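You operate a simulated robot arm through the tools that you are given. There is no shell and no other tool. Be economical: measure what you need, move in short steps, check, and stop when the job is done.

You are at the controls of a simulated robot arm. One attempt, no reset.

Task
Push the key in the jig up to its stop, clamp it and brush a strip of glue along it.
Fine: knob to HOLD; glue from the pot; brush back in the cup, lid back on; the bar stays up. A coat counts when it lies all over at full strength: go over it till it gets no stronger.

The check looks at the end state, three seconds after you hand in, the way a careful person would. Anything else that was tipped, shoved, dropped, spilled or broken makes it a failure. A push-on lid holds only when it is set on centred and level and pressed home; a screw cap is set on level and turned clockwise until tight.

Robot
A 6-joint arm with a two-finger parallel gripper, fixed in place. Base frame: the origin is at the foot of the arm, x ahead of it, y to its left, z up; the work surface is at about z = 0.78. Units: m, rad, N and s.
With the tool pointing down near the work surface it reaches from about 0.26 to 0.68 m from the base axis. Its first joint turns from -1.152 to 1.152 rad. Payload 2.9 kg.
The tool frame sits at the grasp point between the pads (the TCP): z along the fingers, y along the line on which they close. The tips reach 0.03 m beyond it. Largest opening 0.11 m; finger width 0.02, thickness 0.01; the body of the gripper, 0.048 by 0.112 m, starts 0.055 m behind the TCP.
Orientation is told as [roll, pitch, yaw] about the base's x, y, z axes, in that order, counted from this pose: with the fingers straight down and closing along the base's y, the tool's x points along the base's -x, its y along +y and its z along -z.

Tools
- The arm moves only by the tool apply_moves. Its argument "steps" is a list of rows, each an object of numbers (a shift or turn left out is 0, a gripper value left out holds the last): "tx", "ty", "tz": the shift along the tool's x, y, z in units of 40 mm (1.0 is 40 mm); "ax", "ay", "az": the turn, a rotation vector about the tool's x, y, z in units of 6 degrees (1.0 is 6 degrees); "hand": the closure in counts, from 0 (fully open) to 255 (shut). In form: [{"tx": .., "ty": .., "tz": .., "ax": .., "ay": .., "az": .., "hand": ..}, ...]. A call has 1 to 12 rows; each row shifts and turns the commanded pose from where the row before left it, along the tool's axes as they then stand. A call with a number of a shift or a turn outside -1 to 1 is refused whole. A row lasts 0.2 s, in which the tool goes at most 0.05 m and 0.15 rad; a call with a longer step from one row to the next is refused whole, and so is a gripper value outside its range. A pose out of reach is approached as far as the arm can. The call stops where the force on the tool passes 40 N (or 10 N more than at its start, if that is more) or the arm is blocked; 0.2 s more then pass. Each finger travels about 0.108 m/s and halts on what it meets, pressing with about 23 N; the grip force reading is that of the motor and also rises with nothing between the fingers. The clock runs only during rows and for 0.2 s after the last one: add rows that do not move to give the fingers time. The reply holds the time, the measured pose of the TCP, the force on the tool along the base axes, the opening and the grip force, in the units named above and with some noise, with the torque about the TCP (base axes, N m) and any sound that the robot's microphone picked up.
- Cameras (640 x 400 px; columns grow to the right, rows downward): "scene" is fixed at [0.0582, 0.4331, 1.3895]; the picture's right is [-0.85, -0.52, 0.00], its down [-0.27, 0.44, -0.86] and it looks along [0.45, -0.73, -0.52] (base axes); focal length 324 px, centre (320, 200). "wrist" rides on the gripper at [0.072, 0.017, -0.103] in the tool frame; the picture's right is [-0.23, 0.97, 0.00], its down [-0.76, -0.18, -0.62] and it looks along [-0.61, -0.14, 0.78] (tool axes); focal length 222 px, centre (320, 200). There is no depth. A picture from a camera that has moved, and an enlarged one, comes with that camera's place and axes in the base frame and with its lens. The place of the scene camera against the robot may be out by one fixed shift of up to 0.018 m in any direction.
- grab_frame(camera): a new picture of that camera. No time passes.
- close_up(camera, box): a new picture of the part [left, top, right, bottom] of that camera's present view, enlarged. No time passes.
- hand_in(): hands the job in; it is judged then, once.

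Work in short steps. Places have to be worked out from the pictures, the camera data and where the tool is seen: move nearer, look again, correct. Check each grasp and each placing, and mend what went wrong. You have 120 turns and 84 pictures in all, those below and enlarged ones among them. Open the gripper and draw the arm clear of the work before you hand the job in, unless the task says otherwise; then end with one line.

The tools are called as name(argument=value, ...) on one line, values as JSON. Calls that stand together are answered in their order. apply_moves: Moves the arm, as the interface text tells. Its arguments: {"type":"object","properties":{"steps":{"type":"array","items":{"type":"object","properties":{"tx":{"type":"number"},"ty":{"type":"number"},"tz":{"type":"number"},"ax":{"type":"number"},"ay":{"type":"number"},"az":{"type":"number"},"hand":{"type":"number"}}}}},"required":["steps"]} The other tools are called the same way: grab_frame (camera) takes a picture; close_up (camera, box) takes an enlarged picture of a part of a camera's view; hand_in () hands the job in.

At the start:

```text
time_s: 0.0
eef_pos: [0.4042, -0.2061, 1.1842]
orientation: [0.0, 0.001, 0.002]
contact_force: [-1.0, 0.2, -0.1]
wrist_torque: [0.01, -0.04, -0.01]
grip_width: 0.1099
gripper_force: 0.1
```

scene: 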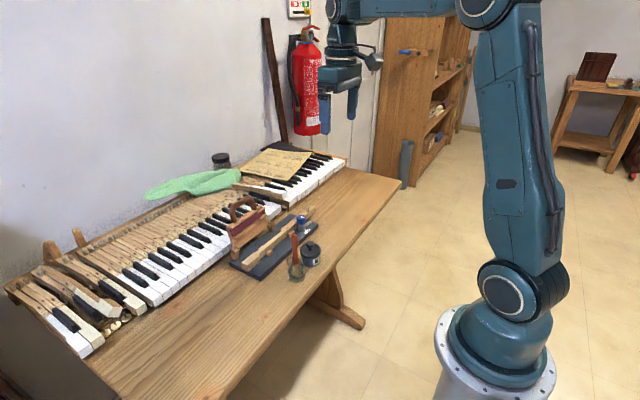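
wrist: 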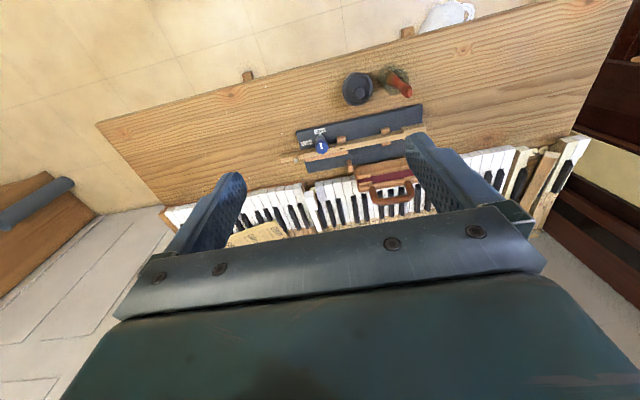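

The scene shows a jig with a wooden key, a knob, a pot with lid and a brush in a cup. I take enlarged views to measure.

close_up(camera="scene", box=[210, 180, 340, 290])

close_up(camera="wrist", box=[270, 60, 450, 220])

```text
3.64 times, centred on (275, 235) of scene
camera zoom: at [0.0582, 0.4331, 1.3895], right [-0.85, -0.52, 0.0], down [-0.27, 0.44, -0.86], along [0.45, -0.73, -0.52], focal length 1177 px, centre (484, 73)
```

zoom: 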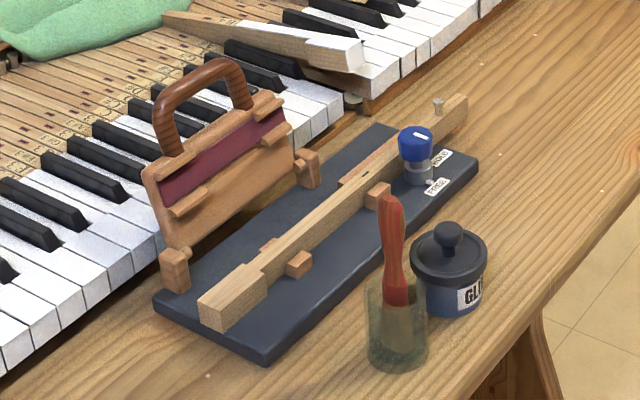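

```text
2.50 times, centred on (360, 140) of wrist
camera zoom: at [0.3309, -0.1895, 1.2855], right [0.23, 0.97, 0.0], down [0.76, -0.18, 0.62], along [0.61, -0.14, -0.78], focal length 555 px, centre (220, 350)
```

zoom: 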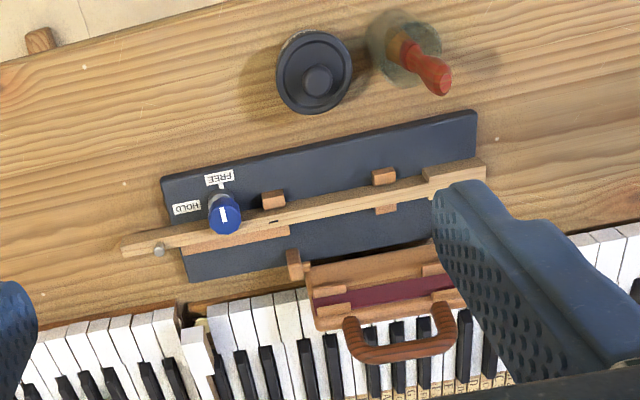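

I lower the hand over the jig for a closer look: the key runs along y at x≈0.555, from y≈-0.33 to -0.01.

apply_moves(steps=[{"ty": 0.5, "tz": 0.9, "tx": -0.2}, {"ty": 0.5, "tz": 0.9, "tx": -0.2}, {"ty": 0.5, "tz": 0.9, "tx": -0.2}, {"ty": 0.5, "tz": 0.9, "tx": -0.2}, {"ty": 0.5, "tz": 0.9, "tx": -0.2}, {}])

grab_frame(camera="wrist")

```text
time_s: 1.4
eef_pos: [0.4458, -0.1066, 1.0025]
orientation: [-0.001, 0.001, 0.0]
contact_force: [0.3, -0.4, 0.2]
wrist_torque: [0.01, -0.04, -0.01]
grip_width: 0.11
gripper_force: 0.0
```

```text
79 pictures are left
camera wrist: at [0.3716, -0.0896, 1.1042], right [0.23, 0.97, 0.0], down [0.76, -0.18, 0.62], along [0.61, -0.14, -0.78], focal length 222 px, centre (320, 200)
```

wrist: 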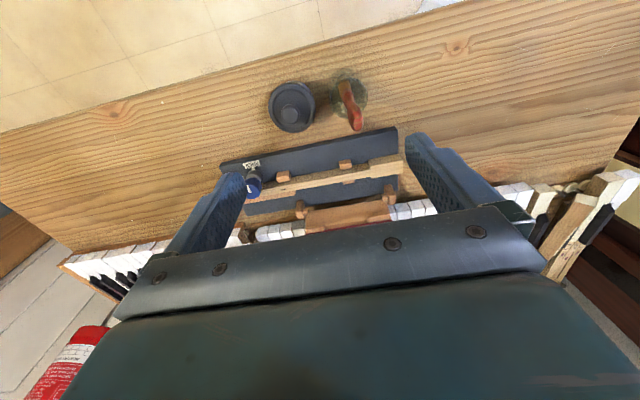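

close_up(camera="wrist", box=[210, 120, 420, 250])

close_up(camera="scene", box=[225, 195, 325, 285])

```text
3.05 times, centred on (315, 185) of wrist
camera zoom: at [0.3716, -0.0896, 1.1042], right [0.23, 0.97, 0.0], down [0.76, -0.18, 0.62], along [0.61, -0.14, -0.78], focal length 677 px, centre (335, 246)
```

zoom: 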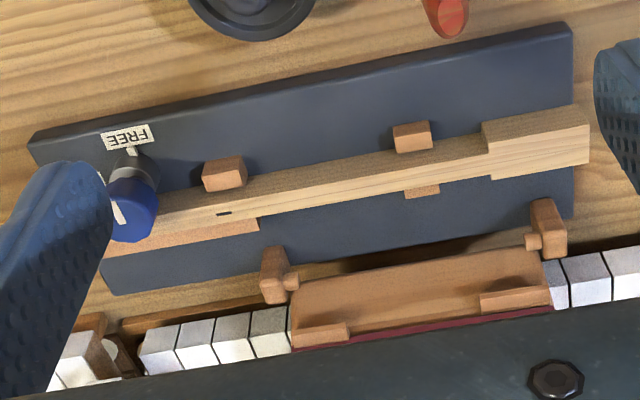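

```text
4.44 times, centred on (275, 240) of scene
camera zoom: at [0.0582, 0.4331, 1.3895], right [-0.85, -0.52, 0.0], down [-0.27, 0.44, -0.86], along [0.45, -0.73, -0.52], focal length 1439 px, centre (520, 22)
```

zoom: 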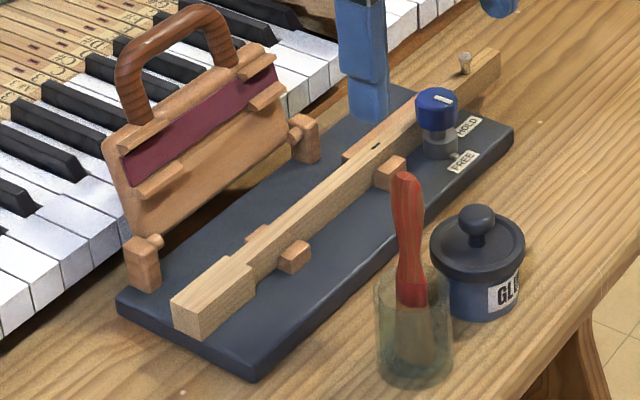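

Shoulder of the head will meet the block pair when pushed toward -y. I close the fingers and go beyond the head end at (0.558, 0.045), still high.

apply_moves(steps=[{"tx": -0.7, "ty": 0.95, "hand": 255}, {"tx": -0.7, "ty": 0.95}, {"tx": -0.7, "ty": 0.95}, {"tx": -0.7, "ty": 0.95}, {"tz": 1}, {"tz": 0.8}, {}])

grab_frame(camera="wrist")

close_up(camera="scene", box=[195, 165, 345, 285])

```text
time_s: 3.0
eef_pos: [0.5579, 0.0469, 0.93]
orientation: [0.0, 0.001, 0.0]
contact_force: [0.3, 0.4, 0.1]
wrist_torque: [0.02, -0.01, 0.01]
grip_width: 0.0001
gripper_force: 22.9
```

```text
76 pictures are left
camera wrist: at [0.4844, 0.0634, 1.0328], right [0.23, 0.97, 0.0], down [0.76, -0.18, 0.62], along [0.61, -0.14, -0.78], focal length 222 px, centre (320, 200)
```

wrist: 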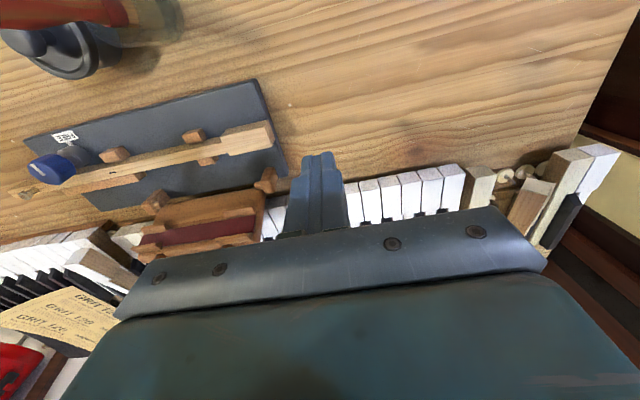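

```text
3.33 times, centred on (270, 225) of scene
camera zoom: at [0.0582, 0.4331, 1.3895], right [-0.85, -0.52, 0.0], down [-0.27, 0.44, -0.86], along [0.45, -0.73, -0.52], focal length 1079 px, centre (487, 117)
```

zoom: 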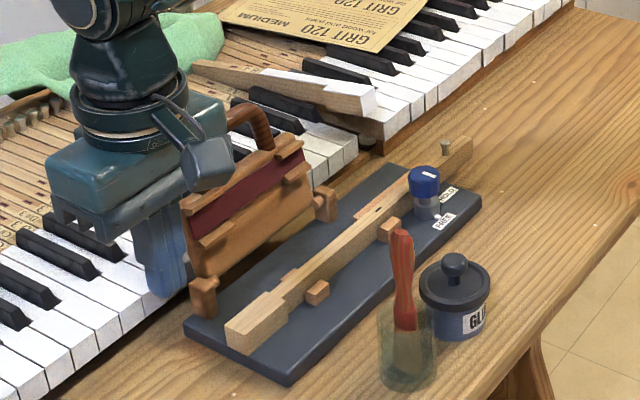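

The head end is at about (0.558, -0.005), top z≈0.82. I lower beside it to tip z≈0.806, then approach toward -y.

apply_moves(steps=[{"tz": 0.8}, {"tz": 0.8}, {"tz": 0.75}, {}, {"ty": -0.4}, {"ty": -0.3}, {}])

close_up(camera="scene", box=[195, 185, 325, 285])

grab_frame(camera="wrist")

```text
time_s: 4.6
eef_pos: [0.5561, 0.0195, 0.837]
orientation: [-0.001, -0.001, 0.0]
contact_force: [-0.2, 0.5, -0.4]
wrist_torque: [0.01, 0.01, 0.02]
grip_width: 0.0
gripper_force: 22.7
```

```text
4.00 times, centred on (260, 235) of scene
camera zoom: at [0.0582, 0.4331, 1.3895], right [-0.85, -0.52, 0.0], down [-0.27, 0.44, -0.86], along [0.45, -0.73, -0.52], focal length 1295 px, centre (560, 60)
```

zoom: 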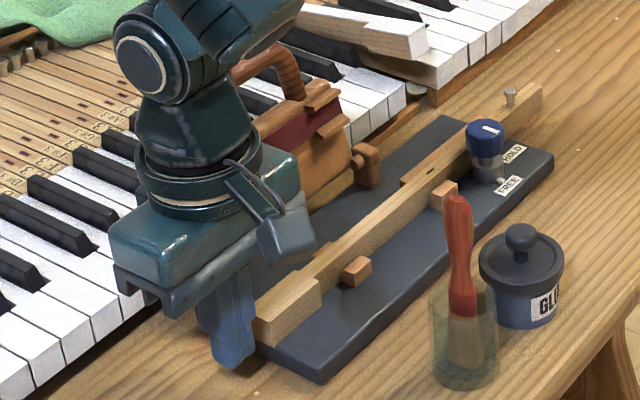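

```text
73 pictures are left
camera wrist: at [0.4837, 0.0353, 0.9394], right [0.23, 0.97, 0.0], down [0.76, -0.18, 0.62], along [0.61, -0.14, -0.78], focal length 222 px, centre (320, 200)
```

wrist: 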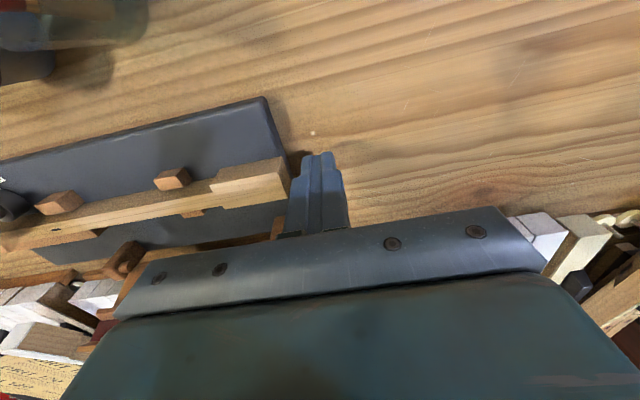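

Finger is aligned with the head end with no contact yet. I push in small rows toward -y.

apply_moves(steps=[{"ty": -0.15}, {"ty": -0.15}, {"ty": -0.1}, {"ty": -0.1}, {}])

grab_frame(camera="wrist")

```text
time_s: 5.8
eef_pos: [0.5561, -0.0021, 0.8378]
orientation: [0.001, 0.0, 0.0]
contact_force: [0.0, 0.1, 0.0]
wrist_torque: [0.0, -0.01, -0.01]
grip_width: 0.0002
gripper_force: 23.1
```

```text
72 pictures are left
camera wrist: at [0.4829, 0.0145, 0.9392], right [0.23, 0.97, 0.0], down [0.76, -0.18, 0.62], along [0.61, -0.14, -0.78], focal length 222 px, centre (320, 200)
```

wrist: 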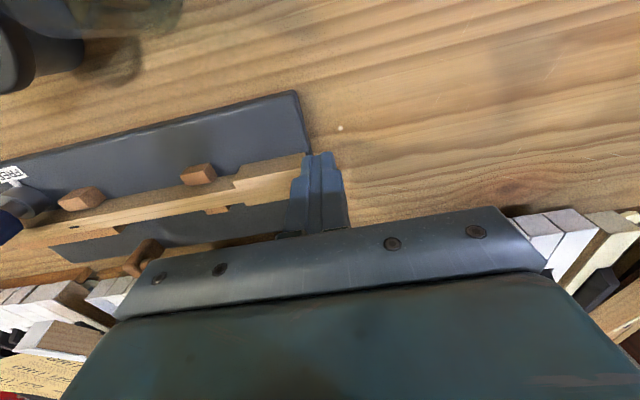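

Almost touching, shoulder gap about 1 cm. Continue in 2 mm rows.

apply_moves(steps=[{"ty": -0.05}, {"ty": -0.05}, {"ty": -0.05}, {"ty": -0.05}, {}])

```text
time_s: 7.0
eef_pos: [0.5558, -0.0099, 0.8387]
orientation: [0.002, 0.0, -0.001]
contact_force: [0.4, -0.1, -1.1]
wrist_torque: [0.02, -0.01, 0.01]
grip_width: 0.0
gripper_force: 23.0
```

apply_moves(steps=[{"ty": -0.05}, {"ty": -0.05}, {}])

close_up(camera="wrist", box=[0, 80, 360, 290])

```text
time_s: 7.8
eef_pos: [0.5558, -0.0129, 0.8372]
orientation: [0.001, 0.0, 0.001]
contact_force: [0.8, 0.1, 0.5]
wrist_torque: [-0.01, 0.02, -0.01]
grip_width: 0.0
gripper_force: 22.6
```

```text
1.78 times, centred on (180, 185) of wrist
camera zoom: at [0.4832, 0.003, 0.9396], right [0.23, 0.97, 0.0], down [0.76, -0.18, 0.62], along [0.61, -0.14, -0.78], focal length 395 px, centre (569, 227)
```

zoom: 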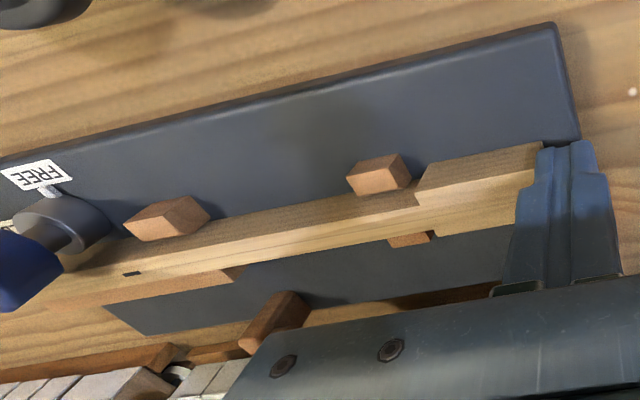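

The head moves with the finger (nearly no friction); shoulder almost at the block. Creep 1 mm at a time until force rises.

apply_moves(steps=[{"ty": -0.025}, {"ty": -0.025}, {}])

apply_moves(steps=[{"ty": -0.025}, {"ty": -0.025}, {}])

```text
time_s: 8.6
eef_pos: [0.5557, -0.0152, 0.8381]
orientation: [0.001, 0.002, -0.001]
contact_force: [-0.1, 0.1, -0.4]
wrist_torque: [0.03, -0.01, 0.0]
grip_width: 0.0
gripper_force: 23.0
```

```text
time_s: 9.4
eef_pos: [0.5544, -0.0171, 0.838]
orientation: [0.001, -0.001, 0.001]
contact_force: [-0.1, 0.3, -0.1]
wrist_torque: [0.0, 0.01, 0.0]
grip_width: 0.0
gripper_force: 23.1
```

apply_moves(steps=[{"ty": -0.025}, {"ty": -0.025}, {}])

close_up(camera="wrist", box=[0, 80, 360, 290])

close_up(camera="scene", box=[230, 195, 330, 275])

```text
time_s: 10.2
eef_pos: [0.5567, -0.0198, 0.8377]
orientation: [0.0, 0.0, -0.001]
contact_force: [-0.4, 0.6, 1.6]
wrist_torque: [-0.02, 0.0, -0.03]
grip_width: 0.0
gripper_force: 23.4
```

```text
1.78 times, centred on (180, 185) of wrist
camera zoom: at [0.4831, -0.0033, 0.9396], right [0.23, 0.97, 0.0], down [0.76, -0.18, 0.62], along [0.61, -0.14, -0.78], focal length 395 px, centre (569, 227)
```

zoom: 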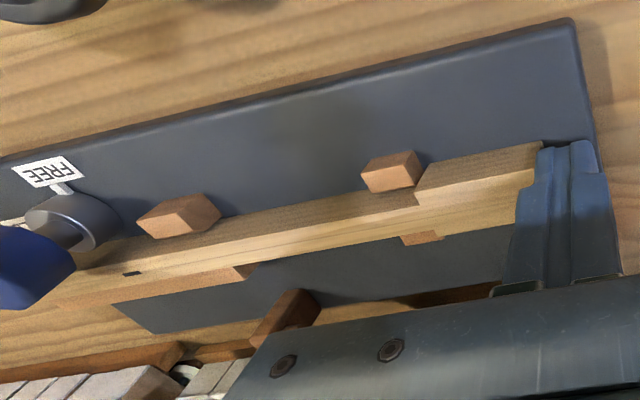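

```text
5.00 times, centred on (280, 235) of scene
camera zoom: at [0.0582, 0.4331, 1.3895], right [-0.85, -0.52, 0.0], down [-0.27, 0.44, -0.86], along [0.45, -0.73, -0.52], focal length 1618 px, centre (520, 25)
```

zoom: 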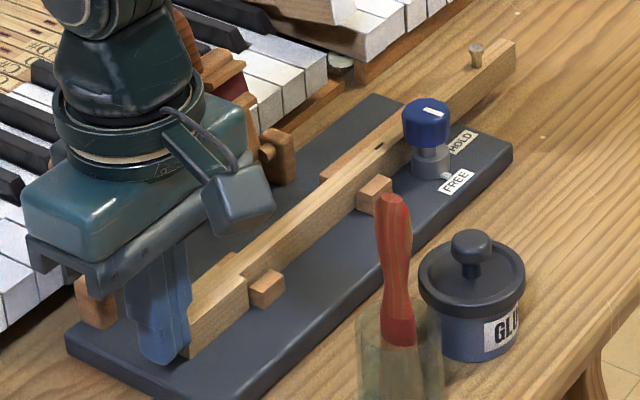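

No hard contact yet. Continue creeping.

apply_moves(steps=[{"ty": -0.025}, {"ty": -0.025}, {}])

apply_moves(steps=[{"ty": -0.025}, {"ty": -0.025}, {}])

close_up(camera="wrist", box=[180, 120, 330, 220])

```text
time_s: 11.0
eef_pos: [0.5564, -0.023, 0.8366]
orientation: [0.0, -0.001, 0.0]
contact_force: [-1.1, 0.4, 0.4]
wrist_torque: [0.01, 0.0, 0.01]
grip_width: 0.0001
gripper_force: 23.1
```

```text
time_s: 11.8
eef_pos: [0.5567, -0.0239, 0.8366]
orientation: [0.001, 0.001, 0.003]
contact_force: [0.4, 5.8, -1.2]
wrist_torque: [0.12, -0.01, 0.01]
grip_width: 0.0
gripper_force: 23.5
```

```text
4.00 times, centred on (255, 170) of wrist
camera zoom: at [0.4833, -0.0074, 0.9396], right [0.23, 0.97, 0.0], down [0.76, -0.18, 0.62], along [0.61, -0.14, -0.78], focal length 888 px, centre (580, 320)
```

zoom: 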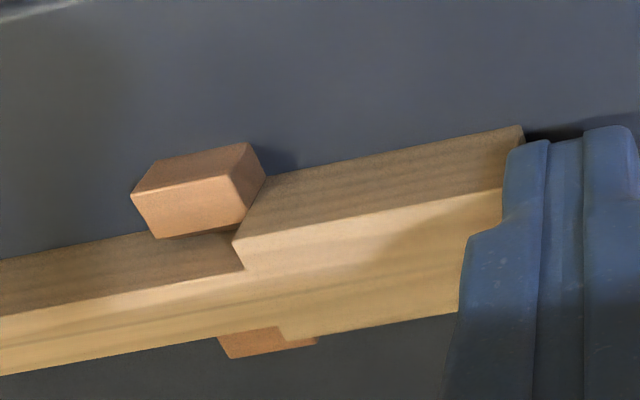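

Shoulder is flush against the block with 5.8 N. One more half-millimetre to confirm the stop, then back off.

apply_moves(steps=[{"ty": -0.02}, {}])

apply_moves(steps=[{"ty": 0.3}, {"ty": 0.5}, {"tz": -1}, {"tz": -1}, {"tz": -1}, {"tx": 0.8, "hand": 120}, {}])

grab_frame(camera="wrist")

```text
time_s: 12.4
eef_pos: [0.5558, -0.0241, 0.8368]
orientation: [0.002, -0.002, 0.003]
contact_force: [0.0, 10.7, 0.6]
wrist_torque: [0.26, -0.01, -0.03]
grip_width: 0.0
gripper_force: 23.2
```

```text
time_s: 14.0
eef_pos: [0.5235, 0.0055, 0.957]
orientation: [0.0, 0.0, 0.001]
contact_force: [0.1, 0.4, 0.3]
wrist_torque: [0.03, 0.01, 0.01]
grip_width: 0.0582
gripper_force: 0.0
```

```text
67 pictures are left
camera wrist: at [0.4509, 0.0219, 1.0591], right [0.23, 0.97, 0.0], down [0.76, -0.18, 0.62], along [0.61, -0.14, -0.78], focal length 222 px, centre (320, 200)
```

wrist: 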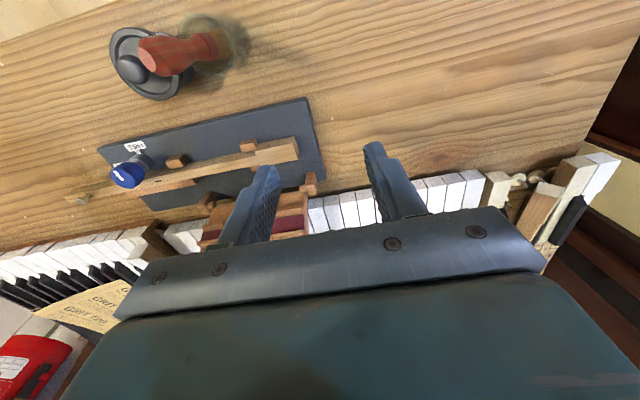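

Stop confirmed. I now move over near the knob at about (0.533, -0.231), going high past the brush.

apply_moves(steps=[{"tz": -1}, {"ty": -1}, {"ty": -1}, {"ty": -1}, {"ty": -1}, {"ty": -1, "tx": 0.5}, {"ty": -0.9, "tx": 0.5}, {"tz": 0.9}, {}])

grab_frame(camera="wrist")

close_up(camera="wrist", box=[240, 100, 400, 200])

```text
time_s: 16.0
eef_pos: [0.4828, -0.2281, 0.9598]
orientation: [0.0, -0.001, 0.0]
contact_force: [-0.5, -0.8, -0.2]
wrist_torque: [0.03, 0.0, 0.01]
grip_width: 0.0584
gripper_force: 0.1
```

```text
66 pictures are left
camera wrist: at [0.4111, -0.212, 1.0626], right [0.23, 0.97, 0.0], down [0.76, -0.18, 0.62], along [0.61, -0.14, -0.78], focal length 222 px, centre (320, 200)
```

wrist: 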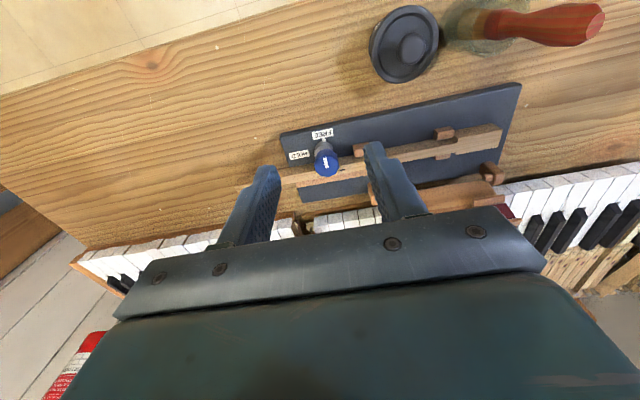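

```text
4.00 times, centred on (320, 150) of wrist
camera zoom: at [0.4111, -0.212, 1.0626], right [0.23, 0.97, 0.0], down [0.76, -0.18, 0.62], along [0.61, -0.14, -0.78], focal length 888 px, centre (320, 400)
```

zoom: 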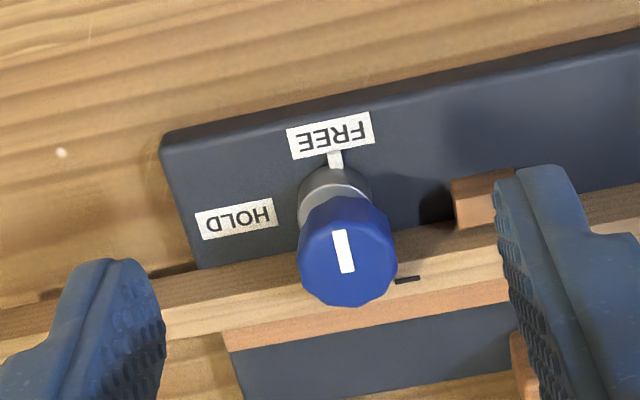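

Knob axis at about (0.535, -0.234), blue top z≈0.838, key top ≈0.819. FREE points -x, HOLD points -y: turn +90° about base z (az negative). I move above the knob first.

apply_moves(steps=[{"tx": -0.65, "ty": -0.1}, {"tx": -0.65, "ty": -0.05}, {"tz": 0.9}, {"tz": 0.5}, {}])

grab_frame(camera="wrist")

close_up(camera="scene", box=[240, 170, 340, 260])

```text
time_s: 17.2
eef_pos: [0.537, -0.234, 0.9054]
orientation: [0.001, -0.001, 0.0]
contact_force: [1.2, -0.4, -0.3]
wrist_torque: [-0.01, 0.0, 0.0]
grip_width: 0.0584
gripper_force: 0.0
```

```text
64 pictures are left
camera wrist: at [0.4638, -0.2182, 1.0081], right [0.23, 0.97, 0.0], down [0.76, -0.18, 0.62], along [0.61, -0.14, -0.78], focal length 222 px, centre (320, 200)
```

wrist: 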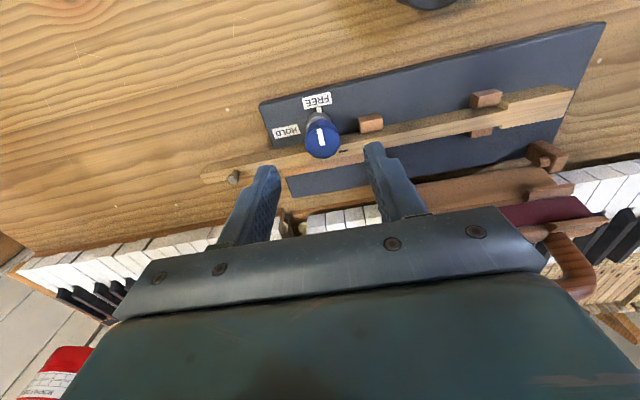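

```text
4.44 times, centred on (290, 215) of scene
camera zoom: at [0.0582, 0.4331, 1.3895], right [-0.85, -0.52, 0.0], down [-0.27, 0.44, -0.86], along [0.45, -0.73, -0.52], focal length 1439 px, centre (453, 133)
```

zoom: 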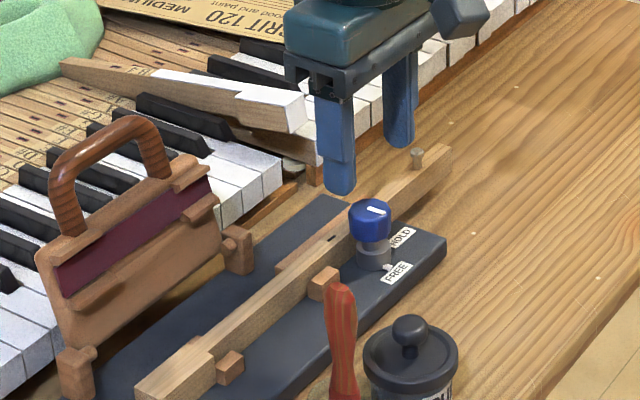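

Knob confirmed at (0.536, -0.2325). I go down to TCP z≈0.854 and close gently on it.

apply_moves(steps=[{"tx": 0.03, "ty": 0.04, "tz": 0.5}, {"tz": 0.4}, {"tz": 0.2}, {"tz": 0.18}, {}, {"hand": 180}, {"hand": 255}, {}, {}])

grab_frame(camera="wrist")

close_up(camera="scene", box=[260, 180, 340, 250])

```text
time_s: 19.2
eef_pos: [0.5343, -0.2322, 0.8541]
orientation: [0.0, -0.001, 0.003]
contact_force: [0.8, 4.4, 0.0]
wrist_torque: [0.08, -0.05, 0.03]
grip_width: 0.0278
gripper_force: 22.9
```

```text
62 pictures are left
camera wrist: at [0.4614, -0.2166, 0.956], right [0.23, 0.97, 0.0], down [0.76, -0.18, 0.62], along [0.61, -0.14, -0.78], focal length 222 px, centre (320, 200)
```

wrist: 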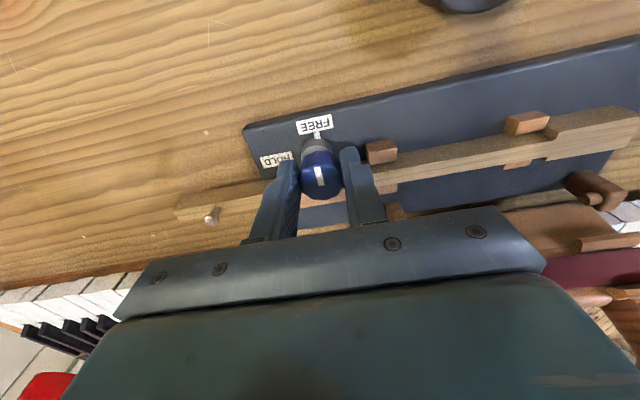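

```text
5.71 times, centred on (300, 215) of scene
camera zoom: at [0.0582, 0.4332, 1.3895], right [-0.85, -0.52, 0.0], down [-0.27, 0.44, -0.86], along [0.45, -0.73, -0.52], focal length 1850 px, centre (434, 114)
```

zoom: 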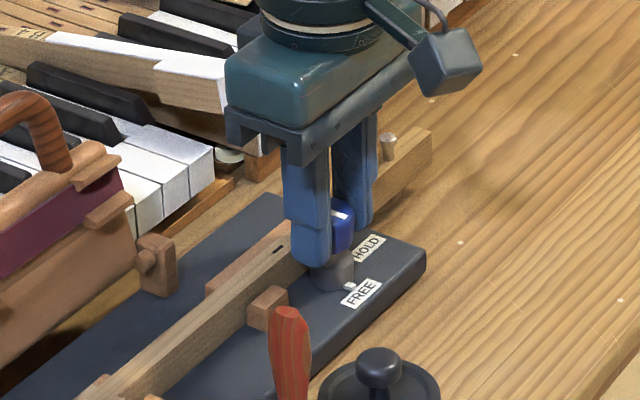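

Knob held between the fingers (27.8 mm). I turn it -az in steps and watch torque.

apply_moves(steps=[{"az": -1}, {"az": -1}, {"az": -1}, {"az": -1}, {"az": -1}, {}])

close_up(camera="scene", box=[260, 180, 340, 250])

```text
time_s: 20.6
eef_pos: [0.5351, -0.235, 0.8543]
orientation: [0.0, 0.0, 0.521]
contact_force: [-6.1, -6.8, -0.5]
wrist_torque: [-0.15, 0.11, -0.03]
grip_width: 0.0279
gripper_force: 23.2
```

```text
5.71 times, centred on (300, 215) of scene
camera zoom: at [0.0581, 0.4329, 1.3896], right [-0.85, -0.52, 0.0], down [-0.27, 0.44, -0.86], along [0.45, -0.73, -0.52], focal length 1850 px, centre (434, 114)
```

zoom: 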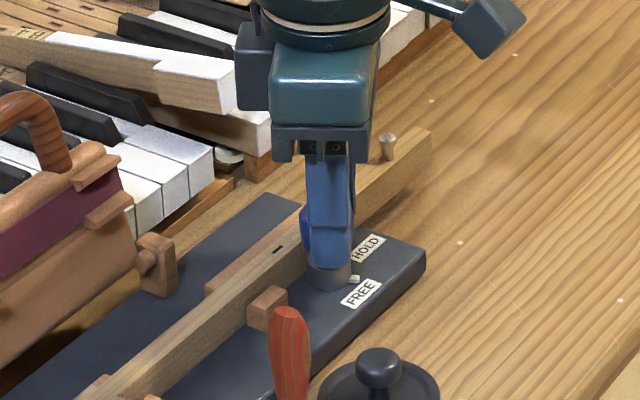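

Turning with the knob, small side forces only. Continue to 90°.

apply_moves(steps=[{"az": -1, "ty": -0.02}, {"az": -1}, {"az": -1}, {"az": -1}, {"az": -1}, {}])

apply_moves(steps=[{"az": -1}, {"az": -1}, {"az": -1}, {"az": -0.5}, {}])

close_up(camera="scene", box=[260, 180, 340, 250])

```text
time_s: 22.0
eef_pos: [0.5343, -0.2345, 0.8546]
orientation: [0.0, 0.0, 1.047]
contact_force: [-1.2, -17.1, 0.2]
wrist_torque: [-0.19, 0.05, 0.0]
grip_width: 0.0283
gripper_force: 22.5
```

```text
time_s: 23.2
eef_pos: [0.5353, -0.2332, 0.8543]
orientation: [-0.002, 0.001, 1.414]
contact_force: [4.8, -15.0, 0.2]
wrist_torque: [-0.19, -0.02, -0.04]
grip_width: 0.0281
gripper_force: 22.8
```

```text
5.71 times, centred on (300, 215) of scene
camera zoom: at [0.0583, 0.4327, 1.3897], right [-0.85, -0.52, 0.0], down [-0.27, 0.44, -0.86], along [0.45, -0.73, -0.52], focal length 1850 px, centre (434, 114)
```

zoom: 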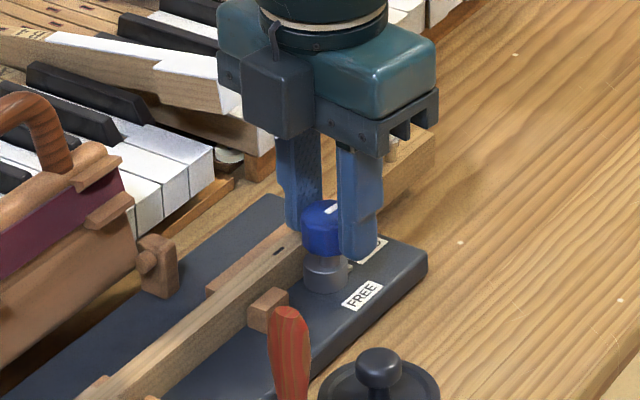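

The tick on the knob base turns with it. I relieve the side force slightly and complete to 90°, probing for the end stop.

apply_moves(steps=[{"tx": 0.04}, {"az": -1}, {"az": -0.5}, {}])

apply_moves(steps=[{"hand": 210}, {"hand": 170}, {}, {"tz": -0.8}, {"tz": -0.8}, {}])

grab_frame(camera="wrist")

close_up(camera="scene", box=[260, 180, 340, 250])

```text
time_s: 24.2
eef_pos: [0.5361, -0.235, 0.8544]
orientation: [-0.002, 0.002, 1.575]
contact_force: [12.6, 1.4, 1.0]
wrist_torque: [0.24, -0.21, -0.07]
grip_width: 0.0282
gripper_force: 23.2
```

```text
time_s: 25.6
eef_pos: [0.5332, -0.2364, 0.9185]
orientation: [0.001, 0.0, 1.569]
contact_force: [0.4, 0.5, 0.5]
wrist_torque: [-0.03, 0.02, -0.02]
grip_width: 0.0365
gripper_force: 0.1
```

```text
58 pictures are left
camera wrist: at [0.516, -0.3088, 1.0212], right [-0.97, 0.23, 0.0], down [0.18, 0.76, 0.62], along [0.14, 0.61, -0.78], focal length 222 px, centre (320, 200)
```

wrist: 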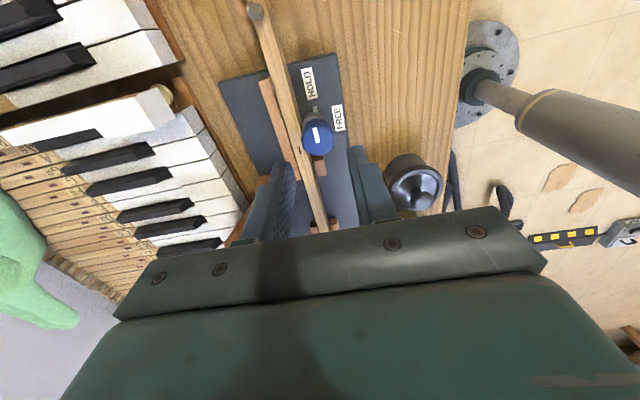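

```text
5.71 times, centred on (300, 215) of scene
camera zoom: at [0.0582, 0.4331, 1.3895], right [-0.85, -0.52, 0.0], down [-0.27, 0.44, -0.86], along [0.45, -0.73, -0.52], focal length 1850 px, centre (434, 114)
```

zoom: 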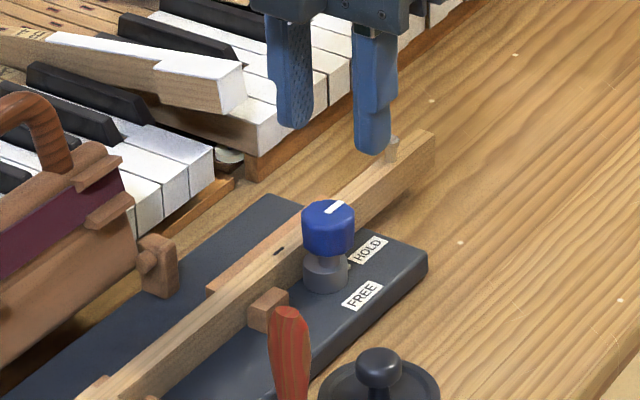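

close_up(camera="wrist", box=[240, 40, 400, 180])

```text
2.86 times, centred on (320, 110) of wrist
camera zoom: at [0.516, -0.3088, 1.0212], right [-0.97, 0.23, 0.0], down [0.18, 0.76, 0.62], along [0.14, 0.61, -0.78], focal length 635 px, centre (320, 457)
```

zoom: 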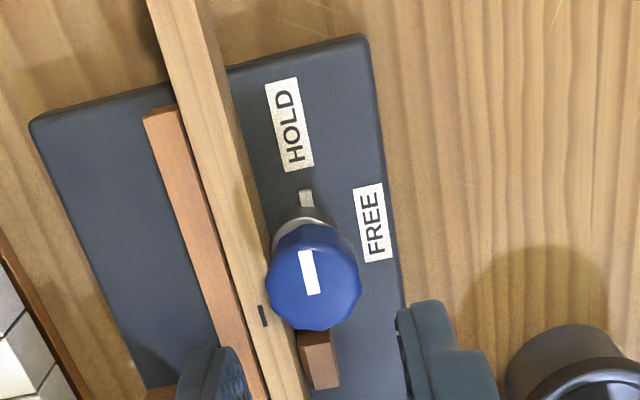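

Knob points to HOLD. Now I go toward the glue pot keeping this yaw (narrow side toward the brush), and look at the lid first.

apply_moves(steps=[{"tz": -0.9}, {"ty": 0.75, "tx": -0.3}, {"ty": 0.75, "tx": -0.3}, {"ty": 0.75, "tx": -0.3}, {"hand": 120}, {}])

grab_frame(camera="wrist")

close_up(camera="scene", box=[260, 195, 350, 285])

```text
time_s: 27.0
eef_pos: [0.4442, -0.2003, 0.9516]
orientation: [0.0, -0.002, 1.57]
contact_force: [-0.4, -0.5, -0.1]
wrist_torque: [-0.02, 0.01, 0.01]
grip_width: 0.0581
gripper_force: 0.0
```

```text
55 pictures are left
camera wrist: at [0.4266, -0.2733, 1.0545], right [-0.97, 0.23, 0.0], down [0.18, 0.76, 0.62], along [0.14, 0.61, -0.78], focal length 222 px, centre (320, 200)
```

wrist: 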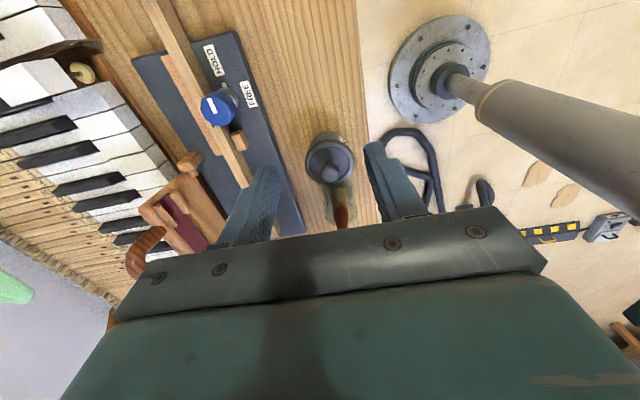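

```text
4.44 times, centred on (305, 240) of scene
camera zoom: at [0.0581, 0.4331, 1.3895], right [-0.85, -0.52, 0.0], down [-0.27, 0.44, -0.86], along [0.45, -0.73, -0.52], focal length 1439 px, centre (387, 22)
```

zoom: 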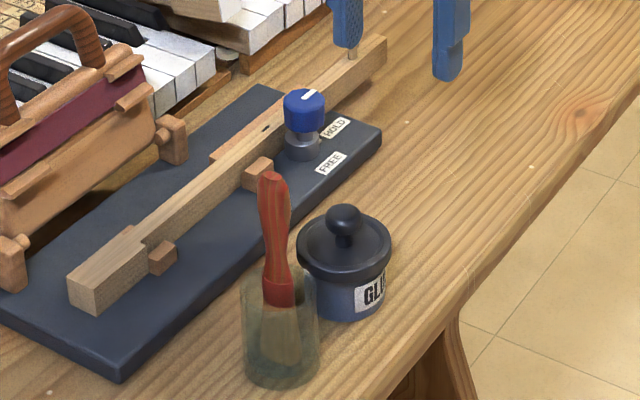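

close_up(camera="wrist", box=[270, 110, 390, 235])

```text
3.20 times, centred on (330, 172) of wrist
camera zoom: at [0.4266, -0.2733, 1.0545], right [-0.97, 0.23, 0.0], down [0.18, 0.76, 0.62], along [0.14, 0.61, -0.78], focal length 711 px, centre (288, 288)
```

zoom: 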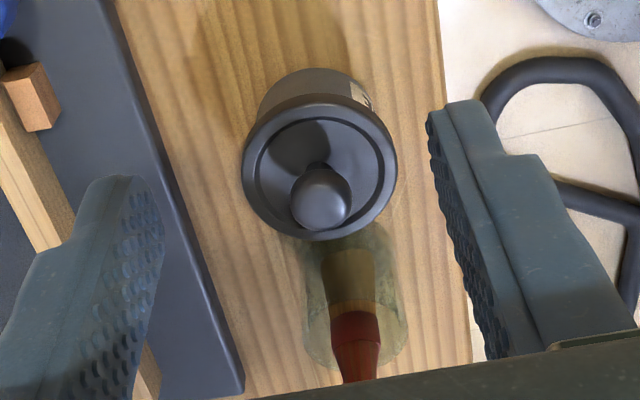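

Lid knob ball at about (0.4445, -0.1405, z≈0.842), lid plate z≈0.816. I go above it, and descend to TCP z≈0.856.

apply_moves(steps=[{"tx": -0.75}, {"tx": -0.75}, {"tz": 0.8}, {"tz": 0.8}, {"tz": 0.4}, {"tz": 0.35}, {}])

grab_frame(camera="wrist")

close_up(camera="scene", box=[260, 195, 350, 285])

```text
time_s: 28.6
eef_pos: [0.4449, -0.1397, 0.8585]
orientation: [0.001, 0.0, 1.572]
contact_force: [-0.1, 0.9, 0.3]
wrist_torque: [-0.01, 0.03, 0.02]
grip_width: 0.0583
gripper_force: 0.1
```

```text
52 pictures are left
camera wrist: at [0.4275, -0.2121, 0.9611], right [-0.97, 0.23, 0.0], down [0.18, 0.76, 0.62], along [0.14, 0.61, -0.78], focal length 222 px, centre (320, 200)
```

wrist: 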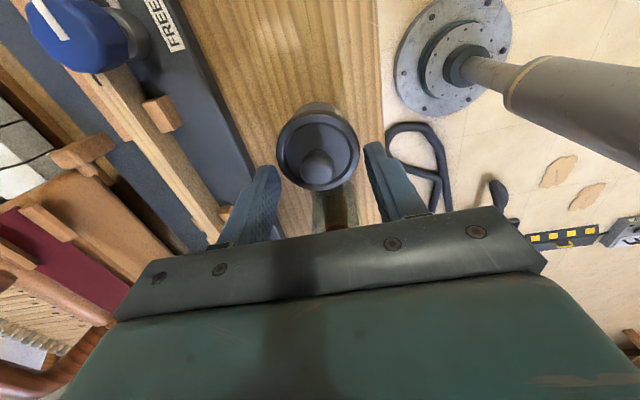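

```text
4.44 times, centred on (305, 240) of scene
camera zoom: at [0.0582, 0.4331, 1.3895], right [-0.85, -0.52, 0.0], down [-0.27, 0.44, -0.86], along [0.45, -0.73, -0.52], focal length 1439 px, centre (387, 22)
```

zoom: 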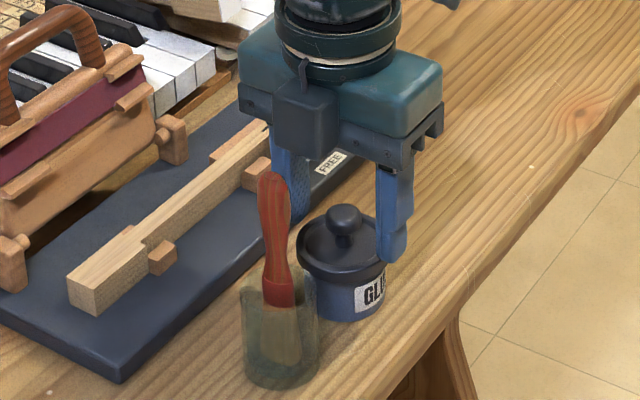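

The tips may be close to the lid plate height; I raise 4 mm and close gently on the ball.

apply_moves(steps=[{"tz": -0.1}, {"hand": 170}, {"hand": 210}, {"hand": 255}, {}, {}])

grab_frame(camera="wrist")

close_up(camera="scene", box=[270, 195, 340, 275])

```text
time_s: 30.0
eef_pos: [0.4441, -0.1388, 0.8643]
orientation: [0.001, 0.0, 1.569]
contact_force: [-0.4, -0.8, -0.6]
wrist_torque: [0.01, -0.03, 0.0]
grip_width: 0.0189
gripper_force: 22.8
heard: snap
```

```text
50 pictures are left
camera wrist: at [0.4275, -0.2122, 0.9654], right [-0.97, 0.23, 0.0], down [0.18, 0.76, 0.62], along [0.14, 0.61, -0.78], focal length 222 px, centre (320, 200)
```

wrist: 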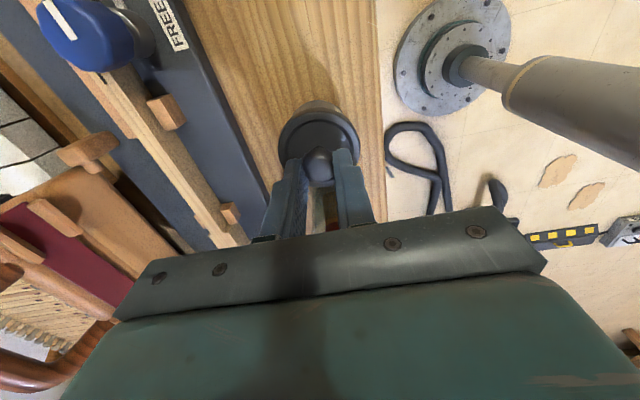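

```text
5.00 times, centred on (305, 235) of scene
camera zoom: at [0.0582, 0.4331, 1.3895], right [-0.85, -0.52, 0.0], down [-0.27, 0.44, -0.86], along [0.45, -0.73, -0.52], focal length 1618 px, centre (395, 25)
```

zoom: 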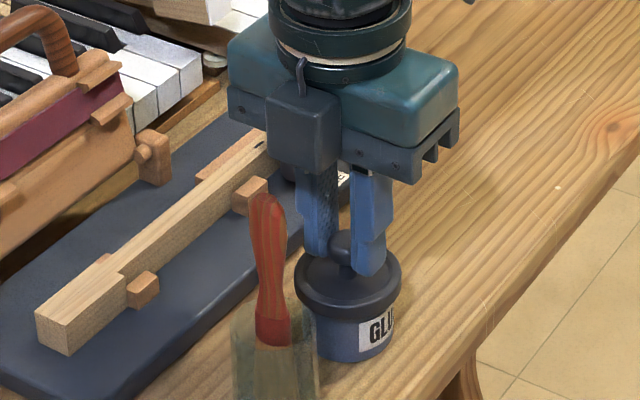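

Ball is gripped (18.9 mm) and a snap was heard: the push-on lid popped loose. I lift slowly.

apply_moves(steps=[{"tz": -0.15}, {"tz": -0.25}, {"tz": -0.4}, {"tz": -0.5}, {}])

grab_frame(camera="wrist")

close_up(camera="scene", box=[270, 195, 340, 275])

```text
time_s: 31.2
eef_pos: [0.4447, -0.1407, 0.9147]
orientation: [0.0, 0.001, 1.57]
contact_force: [0.1, -1.1, 0.0]
wrist_torque: [0.03, -0.01, 0.0]
grip_width: 0.019
gripper_force: 23.1
```

```text
48 pictures are left
camera wrist: at [0.427, -0.2127, 1.0182], right [-0.97, 0.23, 0.0], down [0.18, 0.76, 0.62], along [0.14, 0.61, -0.78], focal length 222 px, centre (320, 200)
```

wrist: 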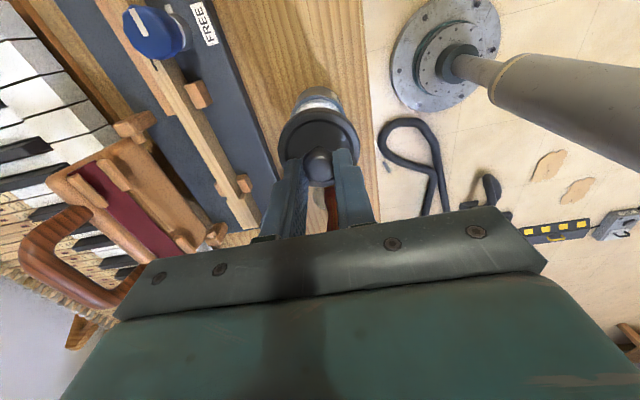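

```text
5.00 times, centred on (305, 235) of scene
camera zoom: at [0.0582, 0.4331, 1.3895], right [-0.85, -0.52, 0.0], down [-0.27, 0.44, -0.86], along [0.45, -0.73, -0.52], focal length 1618 px, centre (395, 25)
```

zoom: 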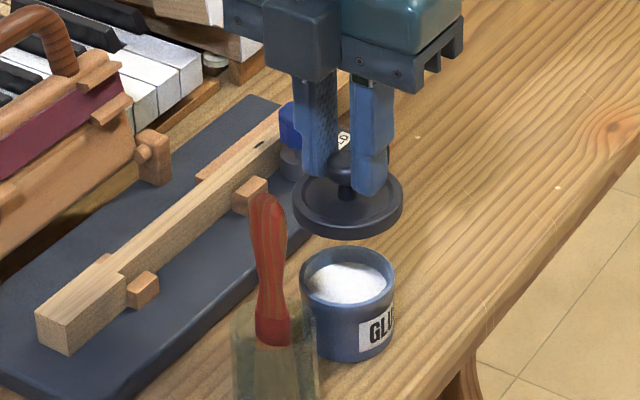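

Lid is in hand, level. I carry it to a free table patch at (0.445, -0.26) and lower it.

apply_moves(steps=[{"tx": 1}, {"tx": 1}, {"tx": 1}, {"tz": 0.8}, {"tz": 0.6}, {}])

close_up(camera="scene", box=[270, 170, 370, 270])

```text
time_s: 32.6
eef_pos: [0.4446, -0.259, 0.858]
orientation: [-0.001, 0.0, 1.569]
contact_force: [-0.1, 0.0, 0.0]
wrist_torque: [0.01, 0.0, 0.0]
grip_width: 0.0187
gripper_force: 22.7
```

```text
4.00 times, centred on (320, 220) of scene
camera zoom: at [0.0582, 0.4331, 1.3895], right [-0.85, -0.52, 0.0], down [-0.27, 0.44, -0.86], along [0.45, -0.73, -0.52], focal length 1295 px, centre (320, 120)
```

zoom: 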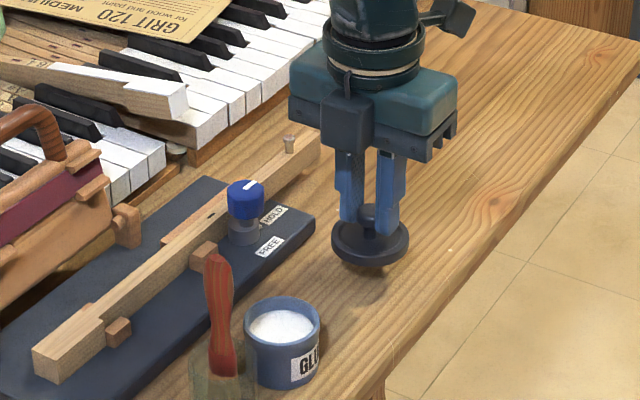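

Lid hovers well clear; I lower in small steps until contact.

apply_moves(steps=[{"tz": 0.15}, {"tz": 0.15}, {"tz": 0.1}, {"tz": 0.05}, {}])

close_up(camera="scene", box=[300, 190, 360, 260])

```text
time_s: 33.8
eef_pos: [0.4455, -0.2586, 0.8423]
orientation: [0.0, 0.0, 1.571]
contact_force: [-0.5, -0.1, 0.1]
wrist_torque: [0.03, -0.01, -0.01]
grip_width: 0.0194
gripper_force: 22.9
```

```text
5.71 times, centred on (330, 225) of scene
camera zoom: at [0.0582, 0.4331, 1.3895], right [-0.85, -0.52, 0.0], down [-0.27, 0.44, -0.86], along [0.45, -0.73, -0.52], focal length 1850 px, centre (263, 57)
```

zoom: 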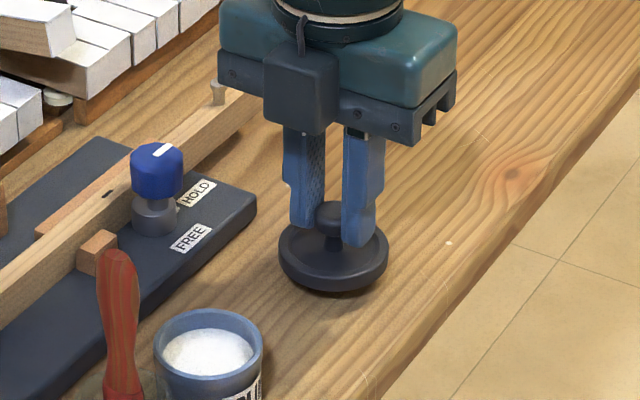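

apply_moves(steps=[{"tz": 0.05}, {"tz": 0.05}, {"tz": 0.03}, {}])

apply_moves(steps=[{"tz": 0.03}, {"tz": 0.03}, {}])

```text
time_s: 34.8
eef_pos: [0.4449, -0.2603, 0.836]
orientation: [0.0, 0.0, 1.571]
contact_force: [-0.5, -0.2, 0.0]
wrist_torque: [0.0, 0.0, 0.0]
grip_width: 0.0197
gripper_force: 22.7
```

```text
time_s: 35.6
eef_pos: [0.4439, -0.2597, 0.8356]
orientation: [0.001, 0.0, 1.57]
contact_force: [0.0, -0.1, 0.3]
wrist_torque: [-0.05, 0.01, -0.02]
grip_width: 0.0196
gripper_force: 23.3
```

apply_moves(steps=[{"tz": 0.025}, {}])

close_up(camera="scene", box=[310, 210, 350, 250])

```text
time_s: 36.2
eef_pos: [0.4434, -0.2591, 0.8333]
orientation: [-0.001, 0.0, 1.571]
contact_force: [-0.1, 0.4, -0.2]
wrist_torque: [0.03, -0.01, 0.02]
grip_width: 0.0198
gripper_force: 22.7
```

```text
10.00 times, centred on (330, 230) of scene
camera zoom: at [0.0582, 0.4331, 1.3895], right [-0.85, -0.52, 0.0], down [-0.27, 0.44, -0.86], along [0.45, -0.73, -0.52], focal length 3237 px, centre (220, -100)
```

zoom: 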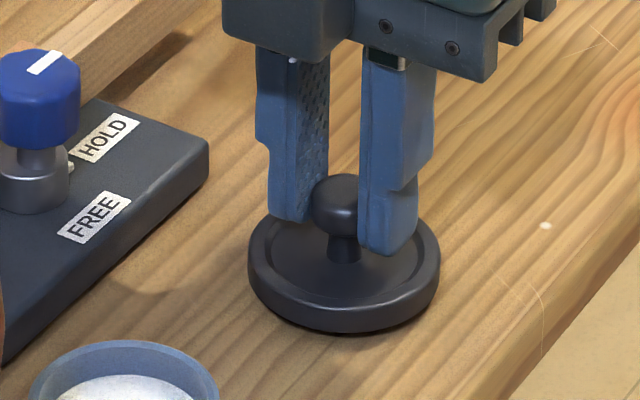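

Lid appears to rest on the table. I open just slightly (28 mm) and rise.

apply_moves(steps=[{"hand": 205}, {"hand": 190}, {}, {"tz": -0.4}, {"tz": -0.8}, {"tz": -0.8}, {}])

grab_frame(camera="wrist")

close_up(camera="scene", box=[260, 195, 360, 295])

```text
time_s: 37.8
eef_pos: [0.4447, -0.2588, 0.9142]
orientation: [0.0, 0.001, 1.571]
contact_force: [0.0, -0.2, 0.5]
wrist_torque: [-0.01, -0.04, 0.0]
grip_width: 0.028
gripper_force: 0.0
```

```text
43 pictures are left
camera wrist: at [0.4268, -0.3322, 1.0166], right [-0.97, 0.23, 0.0], down [0.18, 0.76, 0.62], along [0.14, 0.61, -0.78], focal length 222 px, centre (320, 200)
```

wrist: 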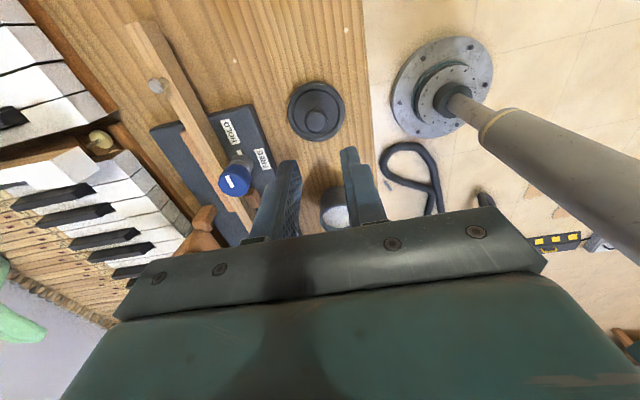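

```text
4.00 times, centred on (310, 245) of scene
camera zoom: at [0.0582, 0.4331, 1.3895], right [-0.85, -0.52, 0.0], down [-0.27, 0.44, -0.86], along [0.45, -0.73, -0.52], focal length 1295 px, centre (360, 20)
```

zoom: 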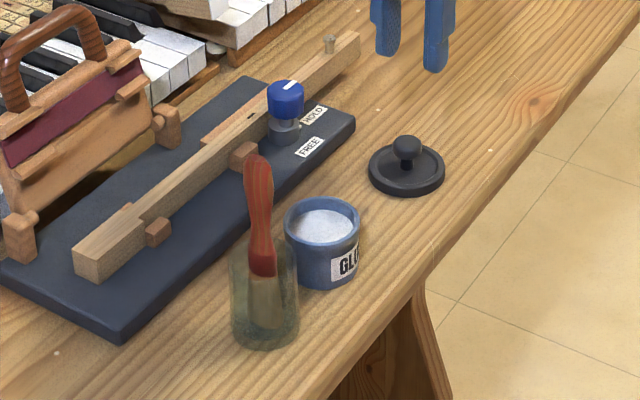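

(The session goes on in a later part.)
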